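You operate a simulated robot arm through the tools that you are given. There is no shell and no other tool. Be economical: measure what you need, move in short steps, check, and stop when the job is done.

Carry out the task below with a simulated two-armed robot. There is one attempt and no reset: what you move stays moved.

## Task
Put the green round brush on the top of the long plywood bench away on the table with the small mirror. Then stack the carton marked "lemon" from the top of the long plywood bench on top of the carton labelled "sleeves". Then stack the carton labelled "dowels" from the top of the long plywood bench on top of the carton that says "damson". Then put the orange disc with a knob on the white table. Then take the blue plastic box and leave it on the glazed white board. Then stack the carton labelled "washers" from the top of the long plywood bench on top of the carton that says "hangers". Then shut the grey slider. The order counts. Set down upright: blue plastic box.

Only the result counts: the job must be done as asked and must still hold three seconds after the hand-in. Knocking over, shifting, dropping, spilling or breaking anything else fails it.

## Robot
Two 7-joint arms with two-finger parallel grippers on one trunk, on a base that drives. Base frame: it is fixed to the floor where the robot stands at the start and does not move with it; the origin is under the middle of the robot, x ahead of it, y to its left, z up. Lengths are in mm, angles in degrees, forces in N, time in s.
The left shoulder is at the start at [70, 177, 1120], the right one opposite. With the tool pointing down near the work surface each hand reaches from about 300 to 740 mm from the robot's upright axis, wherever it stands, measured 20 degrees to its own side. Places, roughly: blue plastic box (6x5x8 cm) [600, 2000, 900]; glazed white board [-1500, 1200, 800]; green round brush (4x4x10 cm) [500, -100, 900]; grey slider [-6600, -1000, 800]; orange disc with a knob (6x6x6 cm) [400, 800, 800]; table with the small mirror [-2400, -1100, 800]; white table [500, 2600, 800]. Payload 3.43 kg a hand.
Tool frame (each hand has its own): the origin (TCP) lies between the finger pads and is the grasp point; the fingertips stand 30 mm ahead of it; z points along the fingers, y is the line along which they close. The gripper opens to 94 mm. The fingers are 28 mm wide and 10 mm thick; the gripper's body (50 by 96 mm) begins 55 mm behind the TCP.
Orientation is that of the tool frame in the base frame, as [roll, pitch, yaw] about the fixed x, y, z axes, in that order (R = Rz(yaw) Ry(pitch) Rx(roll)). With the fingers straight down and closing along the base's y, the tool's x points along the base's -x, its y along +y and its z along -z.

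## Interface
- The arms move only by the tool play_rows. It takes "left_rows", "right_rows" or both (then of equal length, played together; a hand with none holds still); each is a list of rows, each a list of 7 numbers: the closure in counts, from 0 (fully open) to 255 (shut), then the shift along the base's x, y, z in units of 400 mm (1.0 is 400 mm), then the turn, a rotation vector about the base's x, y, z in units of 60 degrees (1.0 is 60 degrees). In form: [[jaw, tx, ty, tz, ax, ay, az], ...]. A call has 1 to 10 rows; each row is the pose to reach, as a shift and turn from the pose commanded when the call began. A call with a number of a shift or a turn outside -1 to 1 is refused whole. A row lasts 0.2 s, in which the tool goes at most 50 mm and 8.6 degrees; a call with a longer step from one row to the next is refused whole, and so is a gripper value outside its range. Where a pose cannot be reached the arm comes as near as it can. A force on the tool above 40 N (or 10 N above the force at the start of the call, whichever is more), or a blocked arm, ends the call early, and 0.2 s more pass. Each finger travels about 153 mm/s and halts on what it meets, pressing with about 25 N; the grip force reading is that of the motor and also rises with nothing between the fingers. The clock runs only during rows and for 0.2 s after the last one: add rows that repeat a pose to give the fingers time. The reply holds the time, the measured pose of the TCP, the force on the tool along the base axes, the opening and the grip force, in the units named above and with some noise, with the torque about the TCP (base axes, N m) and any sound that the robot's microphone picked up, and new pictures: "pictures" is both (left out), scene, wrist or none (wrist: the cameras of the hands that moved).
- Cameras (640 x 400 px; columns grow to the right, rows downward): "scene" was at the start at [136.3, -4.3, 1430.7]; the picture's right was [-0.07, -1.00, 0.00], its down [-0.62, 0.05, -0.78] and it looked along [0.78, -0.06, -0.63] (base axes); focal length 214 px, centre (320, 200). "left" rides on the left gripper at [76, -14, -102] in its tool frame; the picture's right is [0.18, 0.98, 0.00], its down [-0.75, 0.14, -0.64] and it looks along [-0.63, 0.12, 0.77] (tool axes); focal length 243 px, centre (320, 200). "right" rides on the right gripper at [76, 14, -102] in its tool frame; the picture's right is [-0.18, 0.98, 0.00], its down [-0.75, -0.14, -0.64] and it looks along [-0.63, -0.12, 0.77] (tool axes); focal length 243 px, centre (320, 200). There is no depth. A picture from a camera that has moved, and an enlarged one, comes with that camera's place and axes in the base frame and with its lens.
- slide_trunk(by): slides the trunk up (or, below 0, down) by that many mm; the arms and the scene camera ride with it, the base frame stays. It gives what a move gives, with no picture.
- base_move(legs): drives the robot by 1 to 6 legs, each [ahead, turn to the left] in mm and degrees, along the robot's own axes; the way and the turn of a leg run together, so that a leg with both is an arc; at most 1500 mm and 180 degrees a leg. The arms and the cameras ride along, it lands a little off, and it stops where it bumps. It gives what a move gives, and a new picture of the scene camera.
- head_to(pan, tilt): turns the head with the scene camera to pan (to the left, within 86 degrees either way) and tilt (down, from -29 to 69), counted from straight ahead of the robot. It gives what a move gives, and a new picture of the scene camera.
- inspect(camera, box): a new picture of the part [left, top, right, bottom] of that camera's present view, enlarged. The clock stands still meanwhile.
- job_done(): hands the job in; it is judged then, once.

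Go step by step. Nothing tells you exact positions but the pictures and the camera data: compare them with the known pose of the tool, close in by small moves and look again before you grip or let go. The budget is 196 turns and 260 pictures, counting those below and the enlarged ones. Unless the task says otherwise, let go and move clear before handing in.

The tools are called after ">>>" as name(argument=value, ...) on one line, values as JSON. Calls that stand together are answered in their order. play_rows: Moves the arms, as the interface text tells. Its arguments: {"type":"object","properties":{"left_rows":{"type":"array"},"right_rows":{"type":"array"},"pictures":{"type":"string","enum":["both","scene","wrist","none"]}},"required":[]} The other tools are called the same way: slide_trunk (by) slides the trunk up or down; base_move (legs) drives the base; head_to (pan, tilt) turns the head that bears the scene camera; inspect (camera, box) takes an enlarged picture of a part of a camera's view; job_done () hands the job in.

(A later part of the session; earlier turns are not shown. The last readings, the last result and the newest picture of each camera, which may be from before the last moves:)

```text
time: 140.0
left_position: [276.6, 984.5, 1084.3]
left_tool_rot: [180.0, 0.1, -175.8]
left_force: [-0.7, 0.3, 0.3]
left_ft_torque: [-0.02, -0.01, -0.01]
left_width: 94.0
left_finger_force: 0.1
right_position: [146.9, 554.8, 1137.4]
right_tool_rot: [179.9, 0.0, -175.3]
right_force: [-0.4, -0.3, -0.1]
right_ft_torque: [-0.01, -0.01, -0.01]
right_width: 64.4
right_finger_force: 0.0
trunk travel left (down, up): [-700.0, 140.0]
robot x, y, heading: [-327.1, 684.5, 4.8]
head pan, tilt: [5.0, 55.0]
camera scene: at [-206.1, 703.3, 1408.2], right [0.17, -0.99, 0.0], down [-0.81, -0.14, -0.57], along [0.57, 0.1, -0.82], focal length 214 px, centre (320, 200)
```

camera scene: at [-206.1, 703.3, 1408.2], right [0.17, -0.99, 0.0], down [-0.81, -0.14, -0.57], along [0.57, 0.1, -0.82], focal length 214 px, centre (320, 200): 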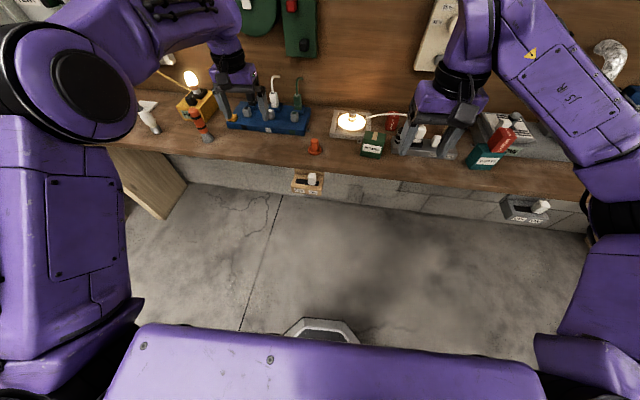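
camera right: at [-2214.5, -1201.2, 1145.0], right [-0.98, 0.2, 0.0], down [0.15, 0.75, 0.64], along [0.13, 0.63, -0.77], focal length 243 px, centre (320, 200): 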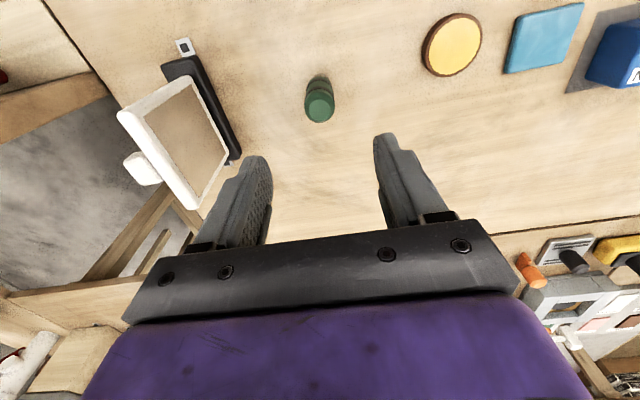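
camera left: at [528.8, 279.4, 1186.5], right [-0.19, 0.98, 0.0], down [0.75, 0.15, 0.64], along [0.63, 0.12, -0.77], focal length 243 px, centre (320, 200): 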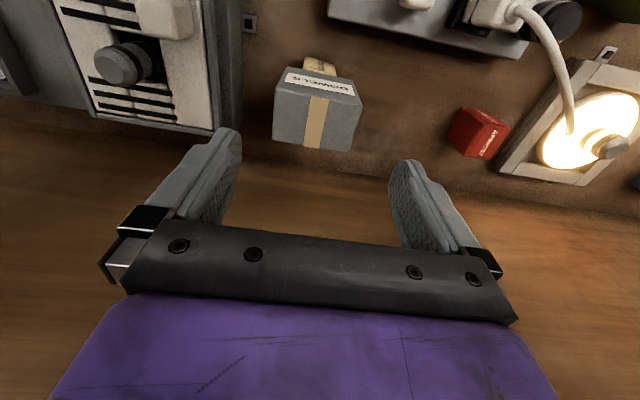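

>>> play_rows(left_rows=[[0, -0.08, -0.03, 0.05, 0, 0, 0], [0, -0.16, -0.06, 0.08, 0, 0, 0], [0, -0.24, -0.09, 0.11, 0, 0, 0], [0, -0.32, -0.12, 0.14, 0, 0, 0], [0, -0.4, -0.15, 0.16, 0, 0, 0], [0, -0.4, -0.15, 0.16, 0, 0, 0]], pictures="none")

>>> base_move(legs=[[290, -4]])

>>> inspect(camera="scene", box=[230, 150, 430, 275])

```text
time: 141.4
left_position: [117.4, 923.5, 1148.4]
left_tool_rot: [180.0, 0.1, -175.8]
left_force: [0.4, -0.8, 0.1]
left_ft_torque: [0.04, 0.03, 0.0]
left_width: 94.1
left_finger_force: 0.0
right_position: [148.0, 555.3, 1136.6]
right_tool_rot: [179.9, 0.0, -175.3]
right_force: [0.4, 0.4, -1.4]
right_ft_torque: [0.0, 0.02, 0.01]
right_width: 64.5
right_finger_force: 0.0
trunk travel left (down, up): [-700.0, 140.0]
robot x, y, heading: [-329.5, 684.5, 4.4]
head pan, tilt: [5.0, 55.0]
```

```text
time: 143.4
left_position: [421.4, 905.1, 1148.0]
left_tool_rot: [-179.9, 0.2, -180.0]
left_force: [0.1, 0.4, -0.1]
left_ft_torque: [0.01, 0.04, 0.0]
left_width: 93.8
left_finger_force: 0.1
right_position: [425.3, 535.1, 1137.5]
right_tool_rot: [179.9, 0.1, -179.4]
right_force: [0.7, 0.0, 0.3]
right_ft_torque: [0.05, -0.03, 0.0]
right_width: 64.5
right_finger_force: 0.1
trunk travel left (down, up): [-700.0, 140.0]
robot x, y, heading: [-39.0, 700.4, 0.3]
head pan, tilt: [5.0, 55.0]
camera scene: at [82.4, 707.3, 1408.3], right [0.09, -1.0, 0.0], down [-0.82, -0.08, -0.57], along [0.57, 0.05, -0.82], focal length 214 px, centre (320, 200)
```

scene: 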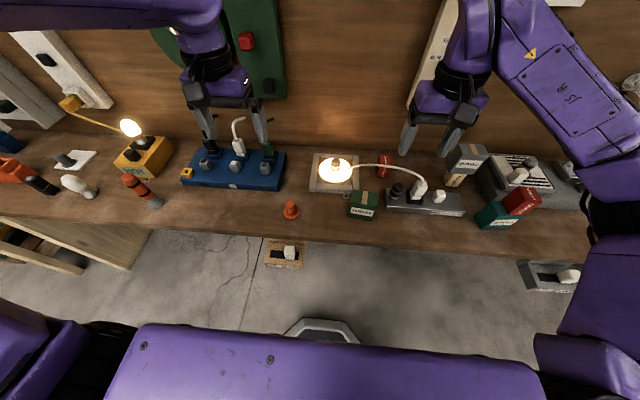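

```text
3.20 times, centred on (330, 212) of scene
camera zoom: at [82.4, 707.3, 1408.3], right [0.09, -1.0, 0.0], down [-0.82, -0.08, -0.57], along [0.57, 0.05, -0.82], focal length 686 px, centre (288, 160)
```

zoom: 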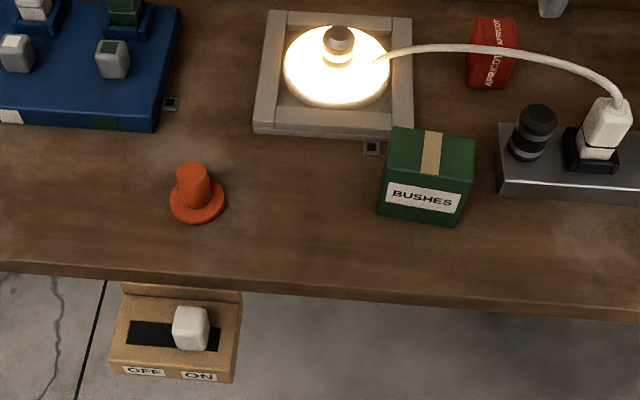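

>>> play_rows(left_rows=[[90, 0.005, -0.04, -0.09, 0, 0, 0], [90, 0.01, -0.08, -0.19, 0, 0, 0], [90, 0.02, -0.13, -0.29, 0, 0, 0], [90, 0.0275, -0.17, -0.39, 0, 0, 0], [90, 0.0275, -0.19, -0.47, 0, 0, 0], [90, 0.0275, -0.19, -0.47, 0, 0, 0]], pictures="wrist")

```text
time: 144.8
left_position: [430.8, 827.5, 959.4]
left_tool_rot: [-180.0, 0.2, -179.9]
left_force: [-0.4, -0.8, -0.3]
left_ft_torque: [-0.01, -0.01, 0.01]
left_width: 60.9
left_finger_force: 0.1
right_position: [425.2, 535.3, 1139.3]
right_tool_rot: [180.0, -0.1, -179.4]
right_force: [-0.6, 0.1, 0.1]
right_ft_torque: [0.0, 0.01, 0.0]
right_width: 64.4
right_finger_force: 0.0
trunk travel left (down, up): [-700.0, 140.0]
robot x, y, heading: [-38.8, 699.7, 0.5]
head pan, tilt: [5.0, 55.0]
camera left: at [355.2, 812.4, 1062.8], right [-0.18, 0.98, 0.0], down [0.75, 0.14, 0.64], along [0.63, 0.12, -0.77], focal length 243 px, centre (320, 200)
```

left: 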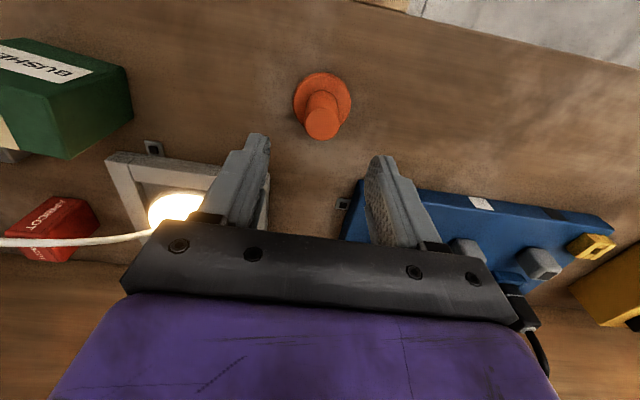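

>>> play_rows(left_rows=[[90, -0.003, 0, -0.1, 0, 0, 0], [90, -0.003, 0, -0.19, 0, 0, 0], [90, -0.003, 0, -0.235, 0, 0, 0], [90, -0.003, 0, -0.235, 0, 0, 0], [255, -0.003, 0, -0.235, 0, 0, 0], [255, -0.003, 0, -0.235, 0, 0, 0], [255, -0.003, 0, -0.235, 0, 0, 0]], pictures="wrist")

```text
time: 146.4
left_position: [431.0, 829.2, 868.6]
left_tool_rot: [-179.9, 0.1, -179.8]
left_force: [-0.1, -0.3, -0.2]
left_ft_torque: [0.02, 0.01, 0.01]
left_width: 28.7
left_finger_force: 25.2
right_position: [425.3, 534.9, 1138.1]
right_tool_rot: [179.9, 0.0, -179.3]
right_force: [0.5, 0.4, 0.2]
right_ft_torque: [-0.05, -0.02, -0.01]
right_width: 64.5
right_finger_force: 0.0
trunk travel left (down, up): [-700.0, 140.0]
robot x, y, heading: [-40.5, 695.3, 0.4]
head pan, tilt: [5.0, 55.0]
camera left: at [354.7, 813.5, 969.8], right [-0.18, 0.98, 0.0], down [0.75, 0.14, 0.64], along [0.63, 0.12, -0.77], focal length 243 px, centre (320, 200)
```

left: 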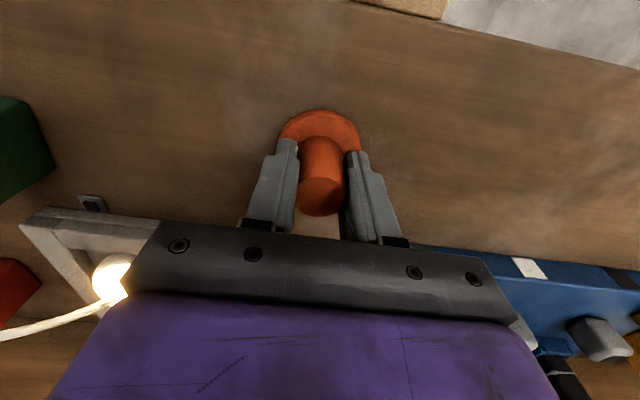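

>>> play_rows(left_rows=[[255, 0, 0, 0.04, 0, 0, 0], [255, 0, 0, 0.14, 0, 0, 0], [255, 0, 0, 0.25, 0, 0, 0], [255, 0, 0, 0.36, 0, 0, 0], [255, -0.01, 0.04, 0.46, 0, 0, 0], [255, -0.02, 0.1, 0.55, 0, 0, 0], [255, -0.02, 0.12, 0.6, 0, 0, 0]], pictures="none")

>>> base_move(legs=[[-280, 0], [0, 90]])

>>> head_to(pan=-25, tilt=30)

```text
time: 148.0
left_position: [422.5, 875.6, 1105.4]
left_tool_rot: [180.0, 0.0, -180.0]
left_force: [0.1, -0.6, -0.8]
left_ft_torque: [0.03, -0.02, -0.03]
left_width: 28.9
left_finger_force: 24.7
right_position: [425.2, 534.0, 1138.4]
right_tool_rot: [179.9, 0.1, -179.4]
right_force: [-0.6, 0.2, -0.1]
right_ft_torque: [-0.01, 0.03, -0.01]
right_width: 64.6
right_finger_force: 0.1
trunk travel left (down, up): [-700.0, 140.0]
robot x, y, heading: [-41.2, 695.9, 0.4]
head pan, tilt: [5.0, 55.0]
```

```text
time: 153.8
left_position: [-504.8, 1156.1, 1104.8]
left_tool_rot: [180.0, 0.1, -88.9]
left_force: [-0.2, -0.6, -0.1]
left_ft_torque: [0.05, 0.03, 0.02]
left_width: 28.7
left_finger_force: 24.7
right_position: [-164.1, 1163.6, 1136.2]
right_tool_rot: [179.9, 0.0, -88.5]
right_force: [0.4, 0.8, 0.4]
right_ft_torque: [-0.01, -0.02, 0.01]
right_width: 64.7
right_finger_force: 0.0
trunk travel left (down, up): [-700.0, 140.0]
robot x, y, heading: [-320.9, 694.0, 91.4]
head pan, tilt: [5.0, 55.0]
camera scene: at [-328.0, 819.6, 1408.2], right [0.99, 0.11, 0.0], down [0.09, -0.81, -0.57], along [-0.06, 0.57, -0.82], focal length 214 px, centre (320, 200)
```

scene: 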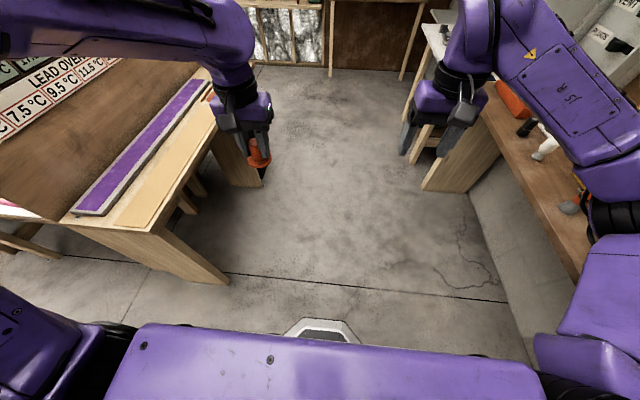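

```text
time: 154.7
left_position: [-504.5, 1156.0, 1106.6]
left_tool_rot: [180.0, 0.1, -88.9]
left_force: [-0.9, 0.0, 0.1]
left_ft_torque: [0.04, -0.01, -0.01]
left_width: 29.2
left_finger_force: 24.6
right_position: [-164.5, 1163.7, 1137.4]
right_tool_rot: [179.9, 0.1, -88.5]
right_force: [-0.2, -0.7, -0.3]
right_ft_torque: [0.02, 0.01, 0.01]
right_width: 64.5
right_finger_force: 0.3
trunk travel left (down, up): [-700.0, 140.0]
robot x, y, heading: [-317.8, 695.7, 91.3]
head pan, tilt: [-25.0, 30.0]
camera scene: at [-283.8, 830.8, 1444.2], right [0.92, -0.4, 0.0], down [-0.2, -0.46, -0.87], along [0.35, 0.79, -0.5], focal length 214 px, centre (320, 200)
```

scene: 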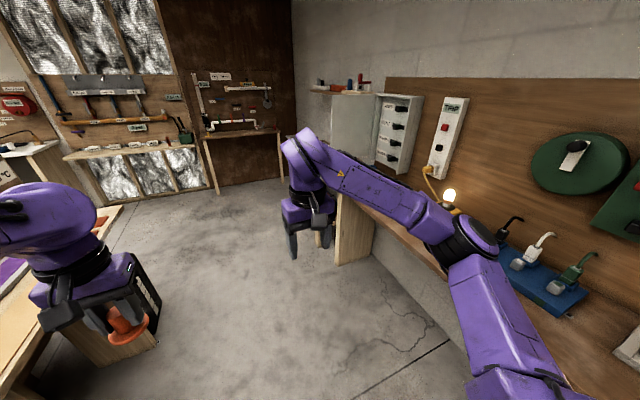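

>>> base_move(legs=[[1200, -2]])

>>> head_to(pan=-50, tilt=30)

```text
time: 160.9
left_position: [-512.2, 2370.4, 1104.5]
left_tool_rot: [179.9, 0.1, -90.2]
left_force: [0.6, 0.4, 0.0]
left_ft_torque: [-0.04, 0.03, 0.02]
left_width: 28.9
left_finger_force: 24.4
right_position: [-170.3, 2370.3, 1137.5]
right_tool_rot: [180.0, 0.1, -89.7]
right_force: [0.5, 0.6, -0.4]
right_ft_torque: [0.01, -0.03, 0.01]
right_width: 64.4
right_finger_force: 0.1
trunk travel left (down, up): [-700.0, 140.0]
robot x, y, heading: [-335.7, 1905.4, 90.2]
head pan, tilt: [-25.0, 30.0]
camera scene: at [-297.7, 2039.8, 1444.3], right [0.91, -0.42, 0.0], down [-0.21, -0.45, -0.87], along [0.36, 0.79, -0.5], focal length 214 px, centre (320, 200)
```

scene: 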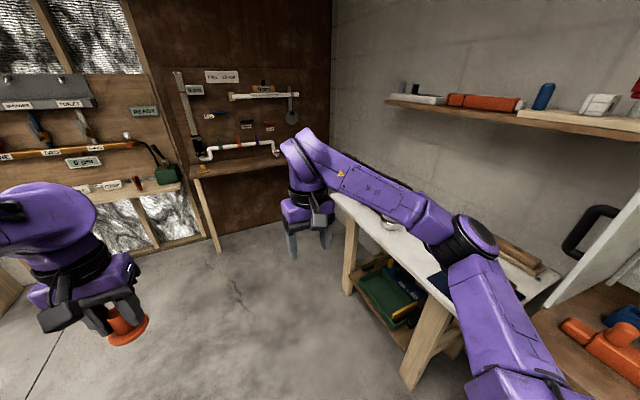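

```text
time: 161.8
left_position: [-513.4, 2369.2, 1105.8]
left_tool_rot: [179.9, 0.1, -90.2]
left_force: [0.3, 0.0, -0.7]
left_ft_torque: [-0.03, -0.01, 0.0]
left_width: 28.9
left_finger_force: 25.3
right_position: [-170.9, 2368.6, 1137.0]
right_tool_rot: [179.9, 0.0, -89.7]
right_force: [0.3, -0.3, 0.0]
right_ft_torque: [-0.02, 0.02, 0.01]
right_width: 64.3
right_finger_force: 0.2
trunk travel left (down, up): [-700.0, 140.0]
robot x, y, heading: [-336.3, 1907.4, 90.3]
head pan, tilt: [-50.0, 30.0]
camera scene: at [-266.6, 2016.3, 1444.3], right [0.65, -0.76, 0.0], down [-0.38, -0.32, -0.87], along [0.66, 0.56, -0.5], focal length 214 px, centre (320, 200)
```

scene: 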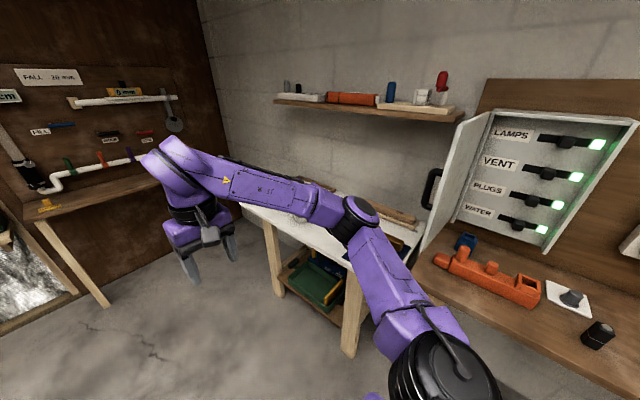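

>>> base_move(legs=[[530, 0], [0, -90]])

>>> head_to(pan=0, tilt=40)

```text
time: 168.7
left_position: [121.4, 2617.2, 1106.8]
left_tool_rot: [-179.9, 0.1, -179.5]
left_force: [0.7, 0.6, -1.2]
left_ft_torque: [0.0, -0.01, -0.03]
left_width: 28.9
left_finger_force: 25.1
right_position: [126.2, 2275.5, 1137.5]
right_tool_rot: [179.9, 0.0, -179.1]
right_force: [-0.2, 0.3, -0.4]
right_ft_torque: [0.04, 0.0, 0.03]
right_width: 64.6
right_finger_force: 0.1
trunk travel left (down, up): [-700.0, 140.0]
robot x, y, heading: [-341.3, 2441.2, 0.7]
head pan, tilt: [-50.0, 30.0]
camera scene: at [-230.3, 2370.3, 1444.3], right [-0.76, -0.65, 0.0], down [-0.33, 0.38, -0.87], along [0.57, -0.66, -0.5], focal length 214 px, centre (320, 200)
```

scene: 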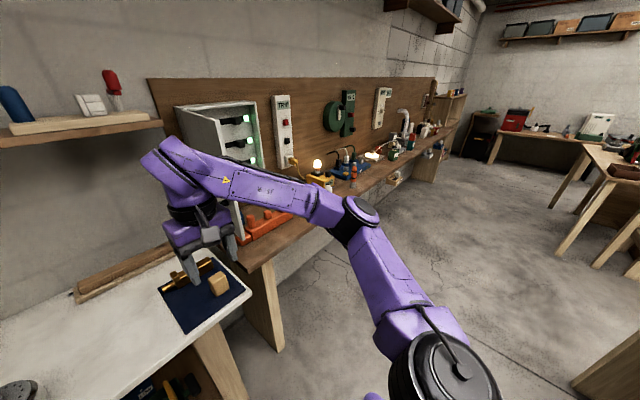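

```text
time: 169.8
left_position: [122.5, 2617.1, 1106.2]
left_tool_rot: [180.0, 0.2, -179.5]
left_force: [-0.1, -0.5, -1.1]
left_ft_torque: [0.01, 0.01, -0.01]
left_width: 28.9
left_finger_force: 25.4
right_position: [124.7, 2276.3, 1137.7]
right_tool_rot: [179.9, 0.0, -179.1]
right_force: [-0.3, 0.4, -0.2]
right_ft_torque: [0.03, -0.01, 0.0]
right_width: 64.6
right_finger_force: 0.0
trunk travel left (down, up): [-700.0, 140.0]
robot x, y, heading: [-339.8, 2435.0, 0.7]
head pan, tilt: [0.0, 40.0]
camera scene: at [-204.4, 2439.8, 1428.9], right [0.01, -1.0, 0.0], down [-0.64, -0.01, -0.77], along [0.77, 0.01, -0.64], focal length 214 px, centre (320, 200)
```

scene: 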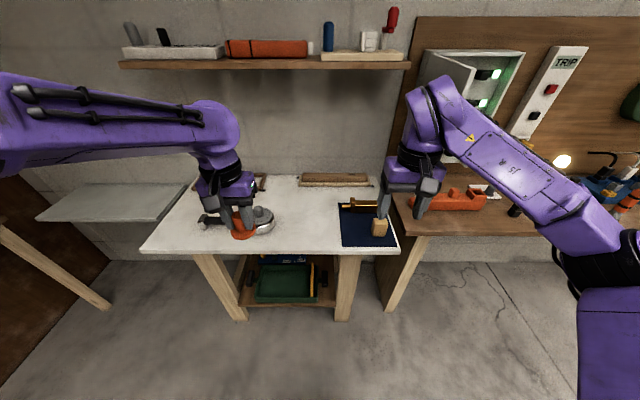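

>>> base_move(legs=[[250, 0]])

>>> head_to(pan=0, tilt=52)

```text
time: 171.7
left_position: [374.0, 2619.1, 1106.4]
left_tool_rot: [-179.9, 0.2, -179.9]
left_force: [-0.4, -0.5, -0.4]
left_ft_torque: [0.03, -0.01, 0.0]
left_width: 28.9
left_finger_force: 24.5
right_position: [376.4, 2276.8, 1137.9]
right_tool_rot: [179.9, 0.1, -179.3]
right_force: [-1.0, 0.6, -0.5]
right_ft_torque: [0.0, 0.01, 0.0]
right_width: 64.6
right_finger_force: 0.0
trunk travel left (down, up): [-700.0, 140.0]
robot x, y, heading: [-88.4, 2439.1, 0.2]
head pan, tilt: [0.0, 40.0]
camera scene: at [46.9, 2442.3, 1429.0], right [0.01, -1.0, 0.0], down [-0.64, -0.01, -0.77], along [0.77, 0.01, -0.64], focal length 214 px, centre (320, 200)
```

scene: 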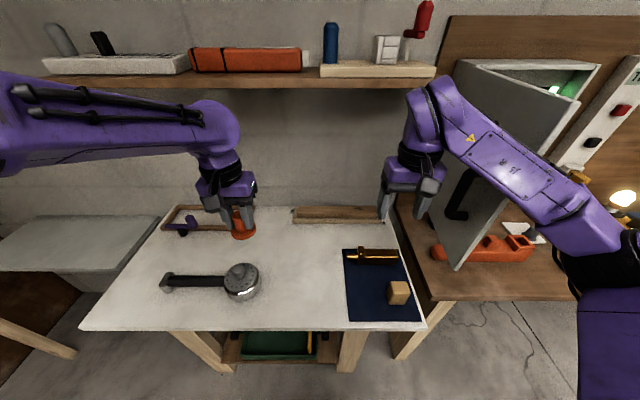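

```text
time: 172.4
left_position: [375.0, 2618.0, 1105.9]
left_tool_rot: [-179.9, 0.0, -179.9]
left_force: [0.1, -0.4, -0.7]
left_ft_torque: [-0.02, 0.04, 0.0]
left_width: 28.9
left_finger_force: 25.5
right_position: [376.7, 2276.1, 1137.0]
right_tool_rot: [179.9, 0.0, -179.2]
right_force: [0.7, 0.9, -0.3]
right_ft_torque: [0.0, 0.01, -0.01]
right_width: 64.4
right_finger_force: 0.1
trunk travel left (down, up): [-700.0, 140.0]
robot x, y, heading: [-89.5, 2440.2, 0.6]
head pan, tilt: [0.0, 52.0]
camera scene: at [38.4, 2442.2, 1412.1], right [0.01, -1.0, 0.0], down [-0.79, -0.01, -0.62], along [0.62, 0.01, -0.79], focal length 214 px, centre (320, 200)
```

scene: 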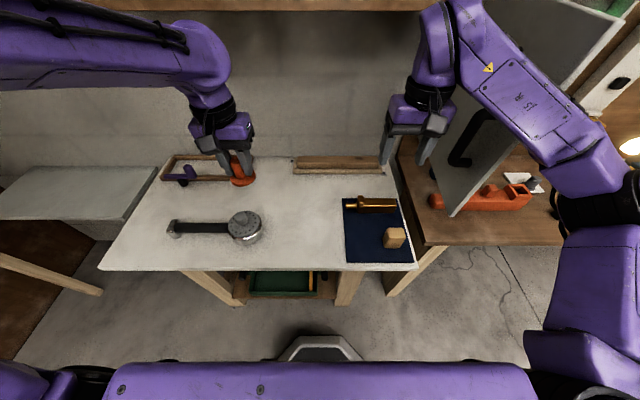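

>>> play_rows(left_rows=[[255, 0.04, -0.045, -0.06, 0, 0, 0], [255, 0.08, -0.09, -0.14, 0, 0, 0], [255, 0.12, -0.135, -0.22, 0, 0, 0], [255, 0.16, -0.18, -0.3, 0, 0, 0], [255, 0.2, -0.225, -0.38, 0, 0, 0], [255, 0.2375, -0.27, -0.46, 0, 0, 0], [255, 0.2375, -0.27, -0.54, 0, 0, 0], [255, 0.2375, -0.27, -0.57, 0, 0, 0], [255, 0.2375, -0.27, -0.57, 0, 0, 0]], pictures="both")

```text
time: 174.4
left_position: [469.5, 2509.8, 877.3]
left_tool_rot: [-179.9, 0.2, -180.0]
left_force: [-0.4, -0.8, 0.2]
left_ft_torque: [0.0, -0.05, 0.0]
left_width: 29.3
left_finger_force: 25.1
right_position: [377.1, 2276.8, 1137.9]
right_tool_rot: [180.0, 0.0, -179.3]
right_force: [-0.4, 0.0, 1.0]
right_ft_torque: [0.0, 0.02, -0.02]
right_width: 64.6
right_finger_force: 0.1
trunk travel left (down, up): [-700.0, 140.0]
robot x, y, heading: [-88.0, 2442.1, 0.5]
head pan, tilt: [0.0, 52.0]
camera scene: at [37.9, 2442.0, 1412.1], right [0.01, -1.0, 0.0], down [-0.79, -0.01, -0.62], along [0.62, 0.01, -0.79], focal length 214 px, centre (320, 200)
camera left: at [393.6, 2495.1, 980.6], right [-0.19, 0.98, 0.0], down [0.75, 0.14, 0.64], along [0.63, 0.12, -0.77], focal length 243 px, centre (320, 200)
```

scene: 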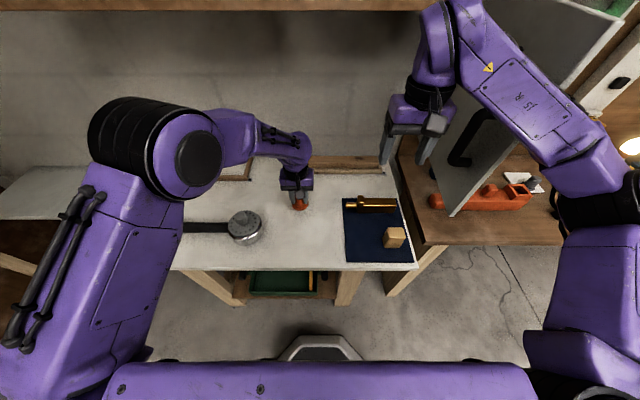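
left: 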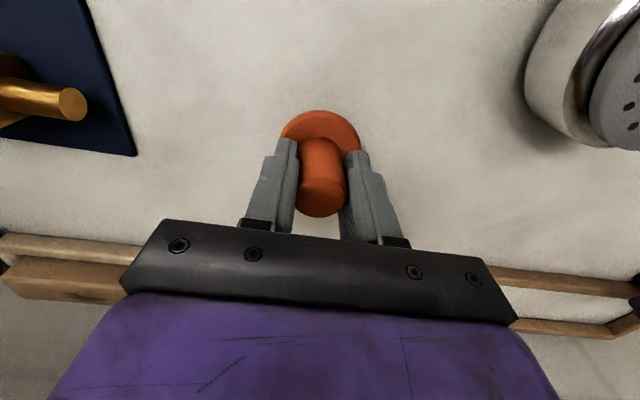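

Spot is clear. I lower in small steps until contact.

>>> play_rows(left_rows=[[255, 0, 0, -0.02, 0, 0, 0], [255, 0, 0, -0.035, 0, 0, 0], [255, 0, 0, -0.045, 0, 0, 0], [255, 0, 0, -0.052, 0, 0, 0], [255, 0, 0, -0.052, 0, 0, 0]], pictures="none")

>>> play_rows(left_rows=[[255, 0, 0, -0.006, 0, 0, 0], [255, 0, 0, -0.012, 0, 0, 0], [255, 0, 0, -0.012, 0, 0, 0]], pictures="none")

```text
time: 175.6
left_position: [469.3, 2511.1, 857.3]
left_tool_rot: [180.0, 0.0, -179.9]
left_force: [-0.9, -0.8, -0.3]
left_ft_torque: [0.01, 0.01, 0.0]
left_width: 29.0
left_finger_force: 24.9
right_position: [377.0, 2276.9, 1137.0]
right_tool_rot: [179.8, 0.0, -179.3]
right_force: [-0.2, -0.2, 0.4]
right_ft_torque: [0.0, -0.02, 0.02]
right_width: 64.6
right_finger_force: 0.1
trunk travel left (down, up): [-700.0, 140.0]
robot x, y, heading: [-85.6, 2438.8, 0.3]
head pan, tilt: [0.0, 52.0]
```

```text
time: 176.4
left_position: [470.8, 2509.9, 851.5]
left_tool_rot: [180.0, 0.1, -179.9]
left_force: [-0.1, 0.1, -0.3]
left_ft_torque: [0.02, -0.02, -0.02]
left_width: 28.9
left_finger_force: 24.8
right_position: [376.7, 2276.6, 1138.2]
right_tool_rot: [179.9, 0.0, -179.3]
right_force: [-1.1, 0.0, 0.4]
right_ft_torque: [0.02, -0.04, -0.01]
right_width: 64.6
right_finger_force: 0.0
trunk travel left (down, up): [-700.0, 140.0]
robot x, y, heading: [-88.5, 2438.5, 0.7]
head pan, tilt: [0.0, 52.0]
```

>>> play_rows(left_rows=[[255, 0, 0, -0.006, 0, 0, 0], [255, 0, 0, -0.011, 0, 0, 0], [255, 0, 0, -0.011, 0, 0, 0]], pictures="none")

>>> play_rows(left_rows=[[255, 0, 0, -0.006, 0, 0, 0], [255, 0, 0, -0.011, 0, 0, 0], [255, 0, 0, -0.011, 0, 0, 0]], pictures="wrist")

```text
time: 177.2
left_position: [469.8, 2510.7, 847.8]
left_tool_rot: [-180.0, 0.1, -179.9]
left_force: [0.4, 0.7, -0.1]
left_ft_torque: [-0.02, 0.0, 0.0]
left_width: 28.9
left_finger_force: 24.8
right_position: [376.4, 2276.5, 1138.6]
right_tool_rot: [179.9, 0.1, -179.3]
right_force: [-0.4, 0.0, -0.2]
right_ft_torque: [-0.01, -0.01, 0.03]
right_width: 64.4
right_finger_force: 0.1
trunk travel left (down, up): [-700.0, 140.0]
robot x, y, heading: [-87.7, 2438.5, 0.4]
head pan, tilt: [0.0, 52.0]
```

```text
time: 178.0
left_position: [470.3, 2510.7, 847.2]
left_tool_rot: [-179.9, 0.5, -179.8]
left_force: [5.6, 1.8, 17.0]
left_ft_torque: [-0.01, 0.0, 0.03]
left_width: 29.0
left_finger_force: 25.2
right_position: [375.2, 2276.4, 1138.2]
right_tool_rot: [-180.0, 0.1, -179.3]
right_force: [0.1, 0.0, 0.2]
right_ft_torque: [-0.02, 0.01, 0.04]
right_width: 64.6
right_finger_force: 0.0
trunk travel left (down, up): [-700.0, 140.0]
robot x, y, heading: [-88.7, 2440.0, 0.5]
head pan, tilt: [0.0, 52.0]
camera left: at [392.9, 2494.2, 948.1], right [-0.19, 0.98, 0.0], down [0.75, 0.14, 0.65], along [0.64, 0.12, -0.76], focal length 243 px, centre (320, 200)
```

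left: 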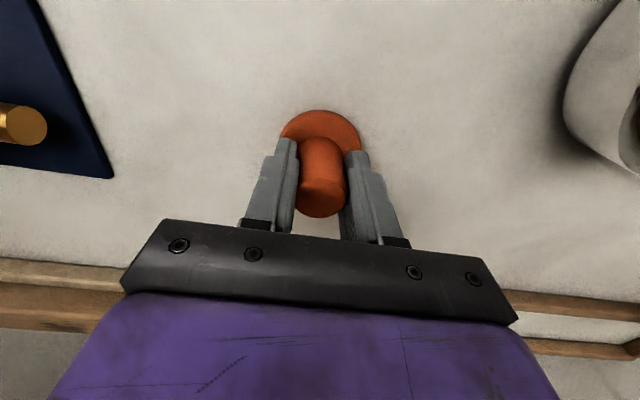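

>>> play_rows(left_rows=[[255, 0, 0, 0.006, 0, 0, 0], [150, 0, 0, 0.006, 0, 0, 0], [90, 0, 0, 0.006, 0, 0, 0], [90, 0, 0, 0.06, 0, 0, 0], [90, 0, 0, 0.16, 0, 0, 0], [90, 0, 0, 0.27, 0, 0, 0], [90, -0.04, 0.03, 0.37, 0, 0, 0], [90, -0.08, 0.08, 0.47, 0, 0, 0], [90, -0.13, 0.14, 0.56, 0, 0, 0], [90, -0.18, 0.2, 0.64, 0, 0, 0]], pictures="scene")

>>> head_to(pan=-40, tilt=38)

```text
time: 180.2
left_position: [395.2, 2591.3, 1101.0]
left_tool_rot: [-180.0, 0.2, -180.0]
left_force: [0.0, 0.3, 0.4]
left_ft_torque: [0.02, -0.01, -0.01]
left_width: 61.0
left_finger_force: 0.0
right_position: [375.4, 2278.2, 1139.0]
right_tool_rot: [-179.9, 0.2, -179.2]
right_force: [-0.4, 0.4, 0.8]
right_ft_torque: [-0.03, -0.03, 0.0]
right_width: 64.4
right_finger_force: 0.0
trunk travel left (down, up): [-700.0, 140.0]
robot x, y, heading: [-90.4, 2437.1, 0.5]
head pan, tilt: [0.0, 52.0]
camera scene: at [35.5, 2443.3, 1412.3], right [0.01, -1.0, 0.0], down [-0.79, -0.01, -0.62], along [0.62, 0.01, -0.79], focal length 214 px, centre (320, 200)
```

scene: 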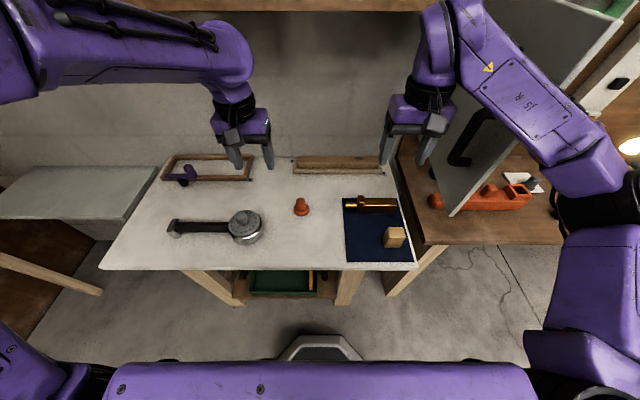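

```text
time: 181.3
left_position: [397.1, 2590.5, 1099.6]
left_tool_rot: [-179.8, 0.2, -180.0]
left_force: [0.2, -0.4, -1.1]
left_ft_torque: [0.01, -0.01, 0.01]
left_width: 60.8
left_finger_force: 0.1
right_position: [377.1, 2277.5, 1137.4]
right_tool_rot: [179.9, 0.0, -179.3]
right_force: [-1.0, -0.3, -0.5]
right_ft_torque: [-0.01, -0.03, 0.0]
right_width: 64.4
right_finger_force: 0.1
trunk travel left (down, up): [-700.0, 140.0]
robot x, y, heading: [-85.9, 2437.6, 0.6]
head pan, tilt: [-40.0, 38.0]
camera scene: at [29.0, 2386.9, 1431.9], right [-0.64, -0.77, 0.0], down [-0.48, 0.39, -0.79], along [0.61, -0.5, -0.62], focal length 214 px, centre (320, 200)
```

scene: 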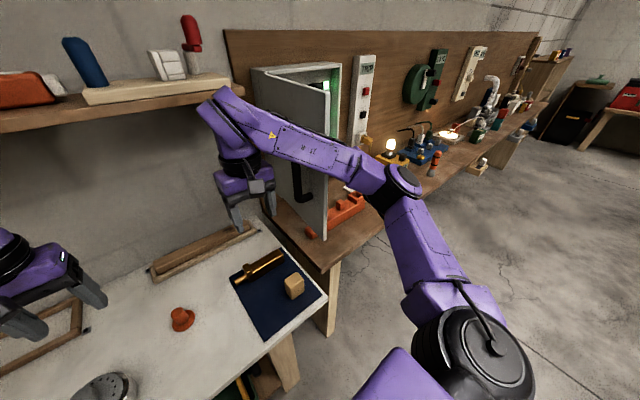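

The disc is on the white table. Next is the blue box by the open cabinet; I back off and drive round to look at it from y ≈ 1750.

>>> base_move(legs=[[-250, 0], [0, -90], [700, 0], [0, 100]])

>>> head_to(pan=5, tilt=35)

```text
time: 194.5
left_position: [124.6, 1982.6, 1099.7]
left_tool_rot: [179.9, 0.1, -169.7]
left_force: [0.6, -0.4, -0.5]
left_ft_torque: [0.01, 0.0, -0.04]
left_width: 60.7
left_finger_force: 0.1
right_position: [158.6, 1668.9, 1136.4]
right_tool_rot: [179.9, -0.1, -169.1]
right_force: [0.2, -0.7, 1.2]
right_ft_torque: [-0.01, 0.01, 0.01]
right_width: 64.5
right_finger_force: 0.1
trunk travel left (down, up): [-700.0, 140.0]
robot x, y, heading: [-327.5, 1748.0, 10.9]
head pan, tilt: [-40.0, 38.0]
camera scene: at [-202.4, 1715.8, 1431.9], right [-0.49, -0.87, 0.0], down [-0.54, 0.3, -0.79], along [0.69, -0.39, -0.62], focal length 214 px, centre (320, 200)
```

scene: 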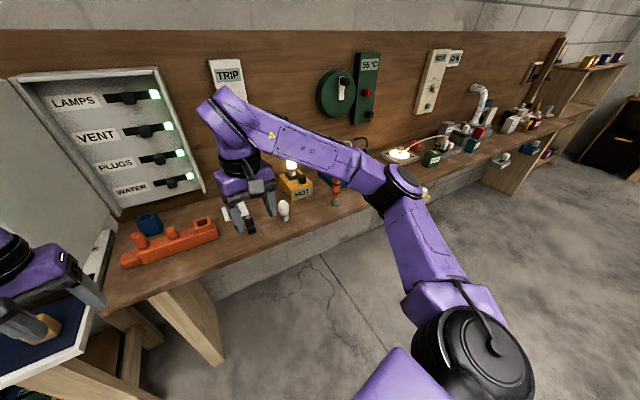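

```text
time: 195.6
left_position: [123.9, 1980.5, 1100.8]
left_tool_rot: [180.0, 0.1, -169.8]
left_force: [0.4, -0.5, 0.2]
left_ft_torque: [0.01, -0.02, 0.0]
left_width: 61.0
left_finger_force: 0.1
right_position: [158.9, 1670.5, 1137.2]
right_tool_rot: [179.9, 0.0, -169.2]
right_force: [-0.6, -0.7, 0.0]
right_ft_torque: [-0.01, 0.02, -0.01]
right_width: 64.3
right_finger_force: 0.1
trunk travel left (down, up): [-700.0, 140.0]
robot x, y, heading: [-321.0, 1747.3, 10.7]
head pan, tilt: [5.0, 35.0]
camera scene: at [-192.8, 1781.8, 1436.5], right [0.27, -0.96, 0.0], down [-0.55, -0.15, -0.82], along [0.79, 0.22, -0.57], focal length 214 px, centre (320, 200)
```

scene: 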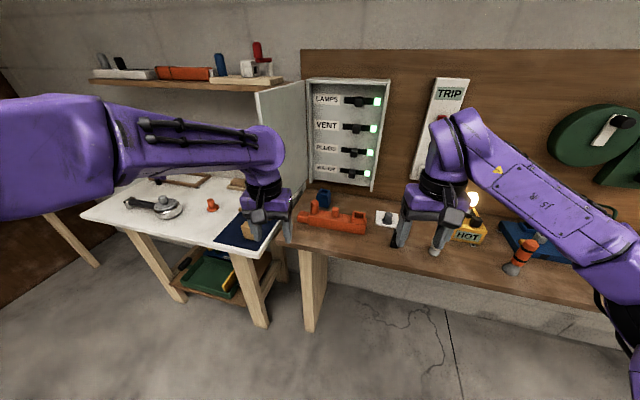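

>>> inspect(camera="scene", box=[230, 60, 430, 270])

```text
1.90 times, centred on (330, 165) of scene
camera zoom: at [-192.8, 1781.8, 1436.5], right [0.27, -0.96, 0.0], down [-0.55, -0.15, -0.82], along [0.79, 0.22, -0.57], focal length 408 px, centre (301, 267)
```

zoom: 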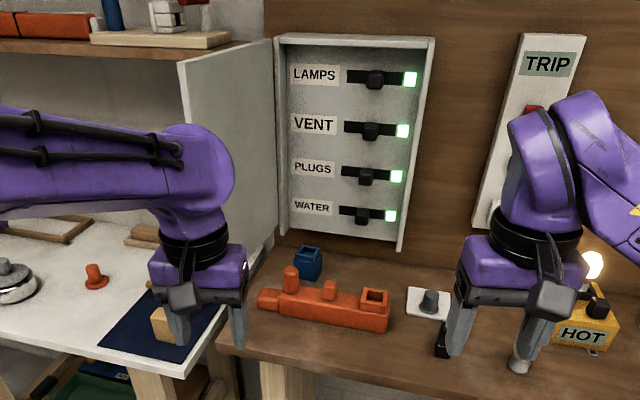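

The blue box stands at about (620, 1992), with the open door at y ≈ 2100. I'll tuck the left arm outward, then approach at 40° heading so the right hand can reach it.

>>> play_rows(left_rows=[[90, -0.08, 0.054, 0.02, 0, 0, 0], [90, -0.16, 0.108, 0.04, 0, 0, 0], [90, -0.24, 0.162, 0.06, 0, 0, 0], [90, -0.32, 0.216, 0.08, 0, 0, 0], [90, -0.4, 0.27, 0.1, 0, 0, 0], [90, -0.48, 0.324, 0.12, 0, 0, 0], [90, -0.56, 0.378, 0.13, 0, 0, 0], [90, -0.64, 0.43, 0.13, 0, 0, 0], [90, -0.7275, 0.4825, 0.13, 0, 0, 0]], pictures="none")

>>> base_move(legs=[[0, -10.5], [315, 0], [0, 40]])

>>> head_to(pan=-20, tilt=45)

```text
time: 197.6
left_position: [-99.8, 2120.5, 1139.5]
left_tool_rot: [-179.9, 0.2, -169.7]
left_force: [0.1, -0.1, 0.1]
left_ft_torque: [0.03, -0.01, -0.03]
left_width: 60.8
left_finger_force: 0.0
left hand out of reach, approached as far as the arm can: row 7, 8, 9
right_position: [158.0, 1668.9, 1137.6]
right_tool_rot: [179.9, 0.1, -169.2]
right_force: [-0.3, 0.0, 0.5]
right_ft_torque: [0.02, -0.03, -0.01]
right_width: 64.4
right_finger_force: 0.1
trunk travel left (down, up): [-700.0, 140.0]
robot x, y, heading: [-322.8, 1747.7, 10.6]
head pan, tilt: [5.0, 35.0]
```

```text
time: 202.3
left_position: [10.3, 2184.2, 1139.5]
left_tool_rot: [180.0, 0.3, -141.2]
left_force: [-0.3, -0.6, -0.3]
left_ft_torque: [0.02, -0.01, 0.02]
left_width: 60.6
left_finger_force: 0.0
right_position: [451.8, 1911.0, 1137.1]
right_tool_rot: [180.0, 0.1, -140.5]
right_force: [0.1, 0.2, -0.7]
right_ft_torque: [0.01, -0.01, 0.03]
right_width: 64.3
right_finger_force: 0.0
trunk travel left (down, up): [-700.0, 140.0]
robot x, y, heading: [-10.3, 1746.0, 39.1]
head pan, tilt: [5.0, 35.0]
camera scene: at [90.9, 1841.6, 1436.5], right [0.7, -0.72, 0.0], down [-0.41, -0.4, -0.82], along [0.59, 0.57, -0.57], focal length 214 px, centre (320, 200)
```

scene: 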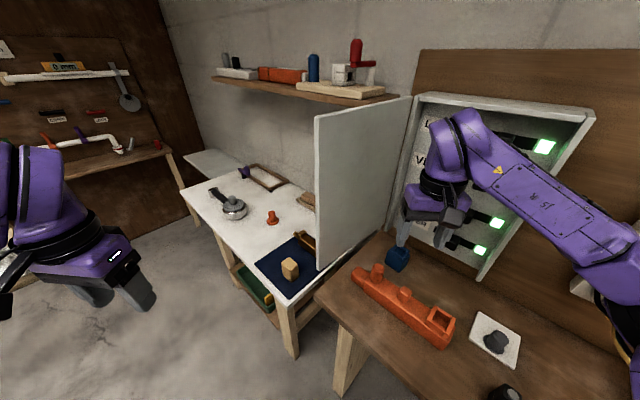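

```text
time: 203.2
left_position: [10.0, 2183.8, 1140.0]
left_tool_rot: [-180.0, 0.2, -141.1]
left_force: [0.6, -0.3, 0.3]
left_ft_torque: [-0.02, 0.01, 0.02]
left_width: 60.8
left_finger_force: 0.1
right_position: [451.2, 1912.1, 1136.7]
right_tool_rot: [179.9, 0.0, -140.5]
right_force: [0.8, 0.6, -0.6]
right_ft_torque: [0.02, 0.03, 0.0]
right_width: 64.5
right_finger_force: 0.0
trunk travel left (down, up): [-700.0, 140.0]
robot x, y, heading: [-13.0, 1750.6, 39.2]
head pan, tilt: [-20.0, 45.0]
camera scene: at [104.6, 1807.1, 1421.7], right [0.33, -0.94, 0.0], down [-0.67, -0.23, -0.71], along [0.67, 0.23, -0.71], focal length 214 px, centre (320, 200)
```

scene: 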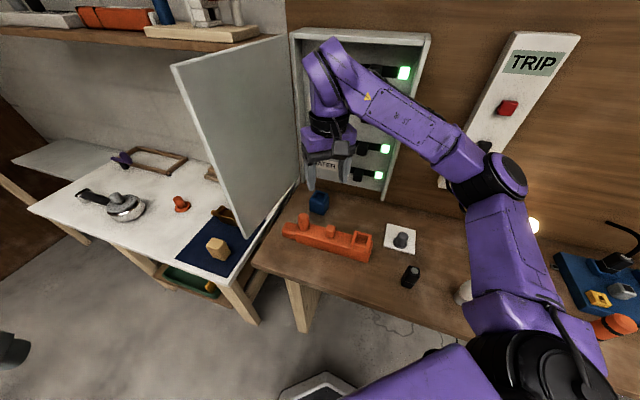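

>>> inspect(camera="scene", box=[270, 150, 430, 280])

```text
3.08 times, centred on (350, 215) of scene
camera zoom: at [104.6, 1807.1, 1421.7], right [0.33, -0.94, 0.0], down [-0.67, -0.23, -0.71], along [0.67, 0.23, -0.71], focal length 660 px, centre (228, 154)
```

zoom: 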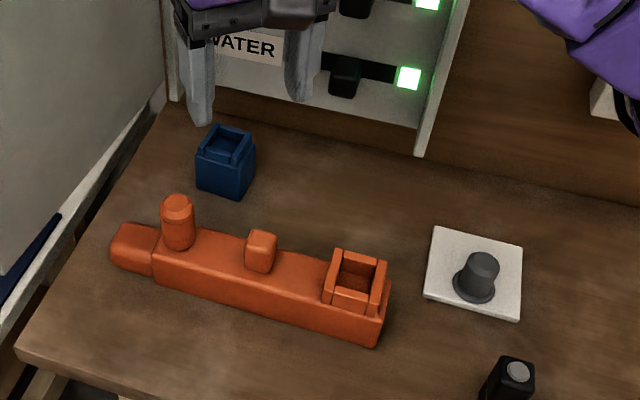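

Blue box centre is about (631, 1990), roughly 56 mm wide in y, top at ~875. I'm moving the right hand above it.

>>> play_rows(right_rows=[[0, 0.03, 0.025, -0.04, 0, 0, -0.08], [0, 0.08, 0.05, -0.1, 0, 0, -0.16], [0, 0.14, 0.075, -0.16, 0, 0, -0.25], [0, 0.2, 0.1, -0.22, 0, 0, -0.34], [0, 0.26, 0.125, -0.28, 0, 0, -0.43], [0, 0.32, 0.15, -0.34, 0, 0, -0.52], [0, 0.39, 0.175, -0.4, 0, 0, -0.6], [0, 0.44, 0.195, -0.44, 0, 0, -0.658], [0, 0.44, 0.195, -0.44, 0, 0, -0.658]], pictures="both")

```text
time: 205.2
left_position: [9.6, 2183.8, 1139.4]
left_tool_rot: [-180.0, 0.2, -141.1]
left_force: [-0.6, 0.0, -0.4]
left_ft_torque: [0.02, -0.03, -0.01]
left_width: 60.8
left_finger_force: 0.1
right_position: [622.4, 1981.0, 971.1]
right_tool_rot: [-179.7, -0.1, -179.9]
right_force: [-0.1, 0.3, 0.1]
right_ft_torque: [0.04, 0.01, 0.03]
right_width: 94.2
right_finger_force: 0.0
right hand out of reach, approached as far as the arm can: row 8, 9
trunk travel left (down, up): [-700.0, 140.0]
robot x, y, heading: [-10.1, 1746.6, 39.3]
head pan, tilt: [-20.0, 45.0]
camera scene: at [104.4, 1806.5, 1421.7], right [0.33, -0.94, 0.0], down [-0.67, -0.23, -0.71], along [0.67, 0.23, -0.71], focal length 214 px, centre (320, 200)
camera right: at [544.9, 1995.8, 1073.8], right [0.18, 0.98, 0.0], down [0.75, -0.14, 0.64], along [0.63, -0.12, -0.77], focal length 243 px, centre (320, 200)
```

scene: 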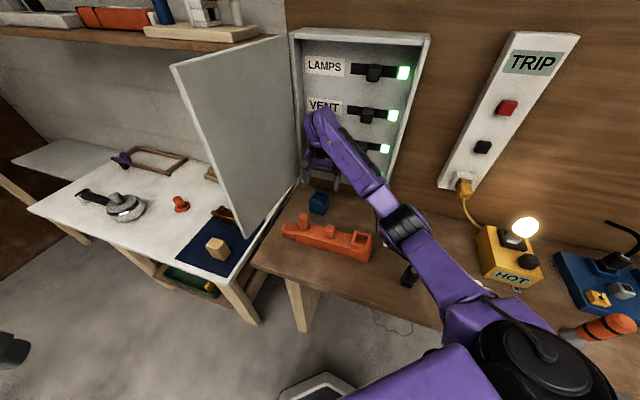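
right: 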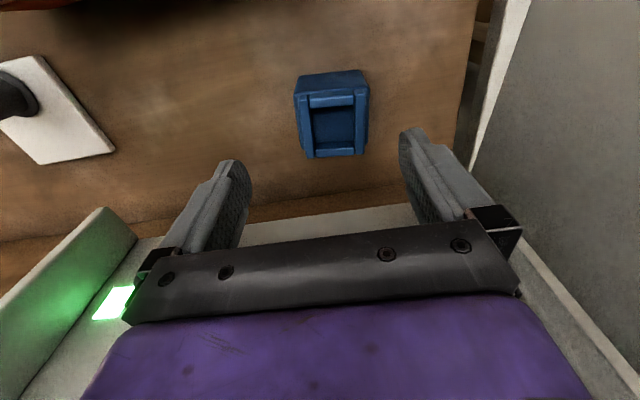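

>>> play_rows(right_rows=[[0, 0.006, 0.01, -0.04, 0, 0, 0], [0, 0.015, 0.02, -0.08, 0, 0, 0], [0, 0.015, 0.02, -0.1, 0, 0, 0], [0, 0.015, 0.02, -0.1, 0, 0, 0]], pictures="wrist")

```text
time: 206.2
left_position: [10.2, 2183.5, 1140.2]
left_tool_rot: [180.0, 0.3, -141.1]
left_force: [0.5, -0.3, -0.1]
left_ft_torque: [-0.05, 0.0, 0.0]
left_width: 60.6
left_finger_force: 0.1
right_position: [616.2, 1971.0, 955.6]
right_tool_rot: [-179.2, -0.3, -179.7]
right_force: [0.3, 0.3, -0.9]
right_ft_torque: [-0.02, -0.03, 0.0]
right_width: 93.9
right_finger_force: 0.0
right hand out of reach, approached as far as the arm can: row 1, 2, 3, 4
trunk travel left (down, up): [-700.0, 140.0]
robot x, y, heading: [-10.1, 1744.2, 39.1]
head pan, tilt: [-20.0, 45.0]
camera right: at [539.7, 1985.2, 1058.8], right [0.18, 0.98, -0.01], down [0.76, -0.13, 0.64], along [0.63, -0.12, -0.77], focal length 243 px, centre (320, 200)
```

right: 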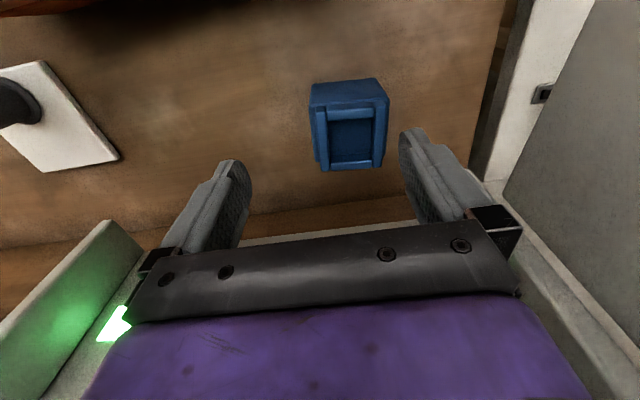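

The arm is just short of reach. I pull the hand back a little, drive 60 mm nearer and retry.

>>> play_rows(right_rows=[[0, -0.06, -0.03, 0.05, 0, 0, 0], [0, -0.15, -0.06, 0.08, 0, 0, 0], [0, -0.2, -0.08, 0.08, 0, 0, 0], [0, -0.2, -0.08, 0.08, 0, 0, 0]], pictures="none")

>>> base_move(legs=[[65, 0]])

```text
time: 207.2
left_position: [9.2, 2183.2, 1139.4]
left_tool_rot: [-180.0, 0.3, -141.1]
left_force: [-1.0, 0.2, -0.2]
left_ft_torque: [0.0, -0.01, -0.01]
left_width: 61.0
left_finger_force: 0.0
right_position: [595.0, 1957.5, 962.1]
right_tool_rot: [180.0, 0.0, -179.9]
right_force: [-1.1, 0.6, -0.1]
right_ft_torque: [0.0, -0.03, -0.03]
right_width: 93.8
right_finger_force: 0.0
right hand out of reach, approached as far as the arm can: row 1, 2, 3, 4
trunk travel left (down, up): [-700.0, 140.0]
robot x, y, heading: [-11.4, 1745.1, 39.7]
head pan, tilt: [-20.0, 45.0]
```

```text
time: 208.3
left_position: [61.7, 2224.1, 1139.3]
left_tool_rot: [179.9, 0.1, -141.2]
left_force: [0.3, 0.2, 0.0]
left_ft_torque: [-0.03, 0.01, -0.03]
left_width: 60.6
left_finger_force: 0.1
right_position: [644.1, 1997.2, 961.2]
right_tool_rot: [179.8, -0.5, 179.8]
right_force: [0.7, -0.4, -0.8]
right_ft_torque: [-0.04, -0.01, -0.03]
right_width: 93.6
right_finger_force: 0.0
trunk travel left (down, up): [-700.0, 140.0]
robot x, y, heading: [42.2, 1784.1, 39.2]
head pan, tilt: [-20.0, 45.0]
stopped in leg 1: the force on the tool passed its limit (the readings are from after the stop); the commanded pose is now the measured one
camera scene: at [155.0, 1846.7, 1421.6], right [0.33, -0.94, 0.0], down [-0.67, -0.23, -0.71], along [0.67, 0.23, -0.71], focal length 214 px, centre (320, 200)
```

scene: 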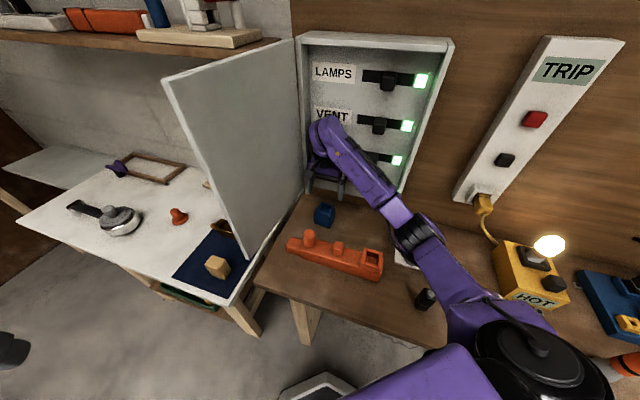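

The wrist touched the cabinet during the drive. I pull the hand straight back and check the switches.

>>> play_rows(right_rows=[[0, -0.06, 0, 0, 0, 0, 0], [0, -0.12, 0, 0.02, 0, 0, 0], [0, -0.2, -0.02, 0.03, 0, 0, 0], [0, -0.28, -0.06, 0.05, 0, 0, 0], [0, -0.28, -0.06, 0.05, 0, 0, 0]], pictures="scene")

>>> inspect(camera="scene", box=[220, 30, 480, 280])

```text
time: 209.5
left_position: [62.7, 2218.8, 1141.4]
left_tool_rot: [179.8, 0.3, -141.2]
left_force: [-0.3, 0.2, 0.2]
left_ft_torque: [0.0, 0.02, 0.0]
left_width: 61.0
left_finger_force: 0.0
right_position: [637.8, 2004.7, 952.8]
right_tool_rot: [179.5, -0.3, 179.8]
right_force: [10.9, -23.5, 9.3]
right_ft_torque: [0.5, -0.12, -0.89]
right_width: 80.0
right_finger_force: 0.0
right hand out of reach, approached as far as the arm can: row 1, 2, 3, 4, 5
trunk travel left (down, up): [-700.0, 140.0]
robot x, y, heading: [36.0, 1786.3, 39.2]
head pan, tilt: [-20.0, 45.0]
camera scene: at [155.4, 1840.8, 1421.9], right [0.33, -0.94, 0.0], down [-0.67, -0.23, -0.71], along [0.67, 0.24, -0.71], focal length 214 px, centre (320, 200)
```

scene: 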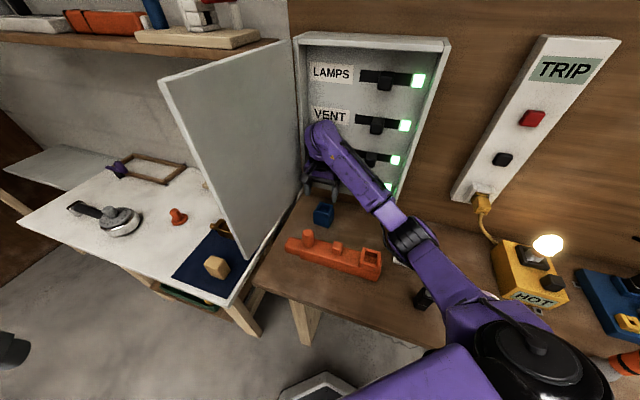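

```text
1.60 times, centred on (350, 155) of scene
camera zoom: at [155.4, 1840.8, 1421.9], right [0.33, -0.94, 0.0], down [-0.67, -0.23, -0.71], along [0.67, 0.24, -0.71], focal length 343 px, centre (272, 272)
```

zoom: 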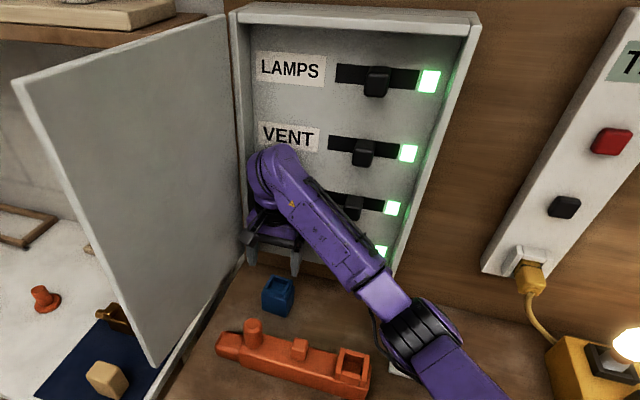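

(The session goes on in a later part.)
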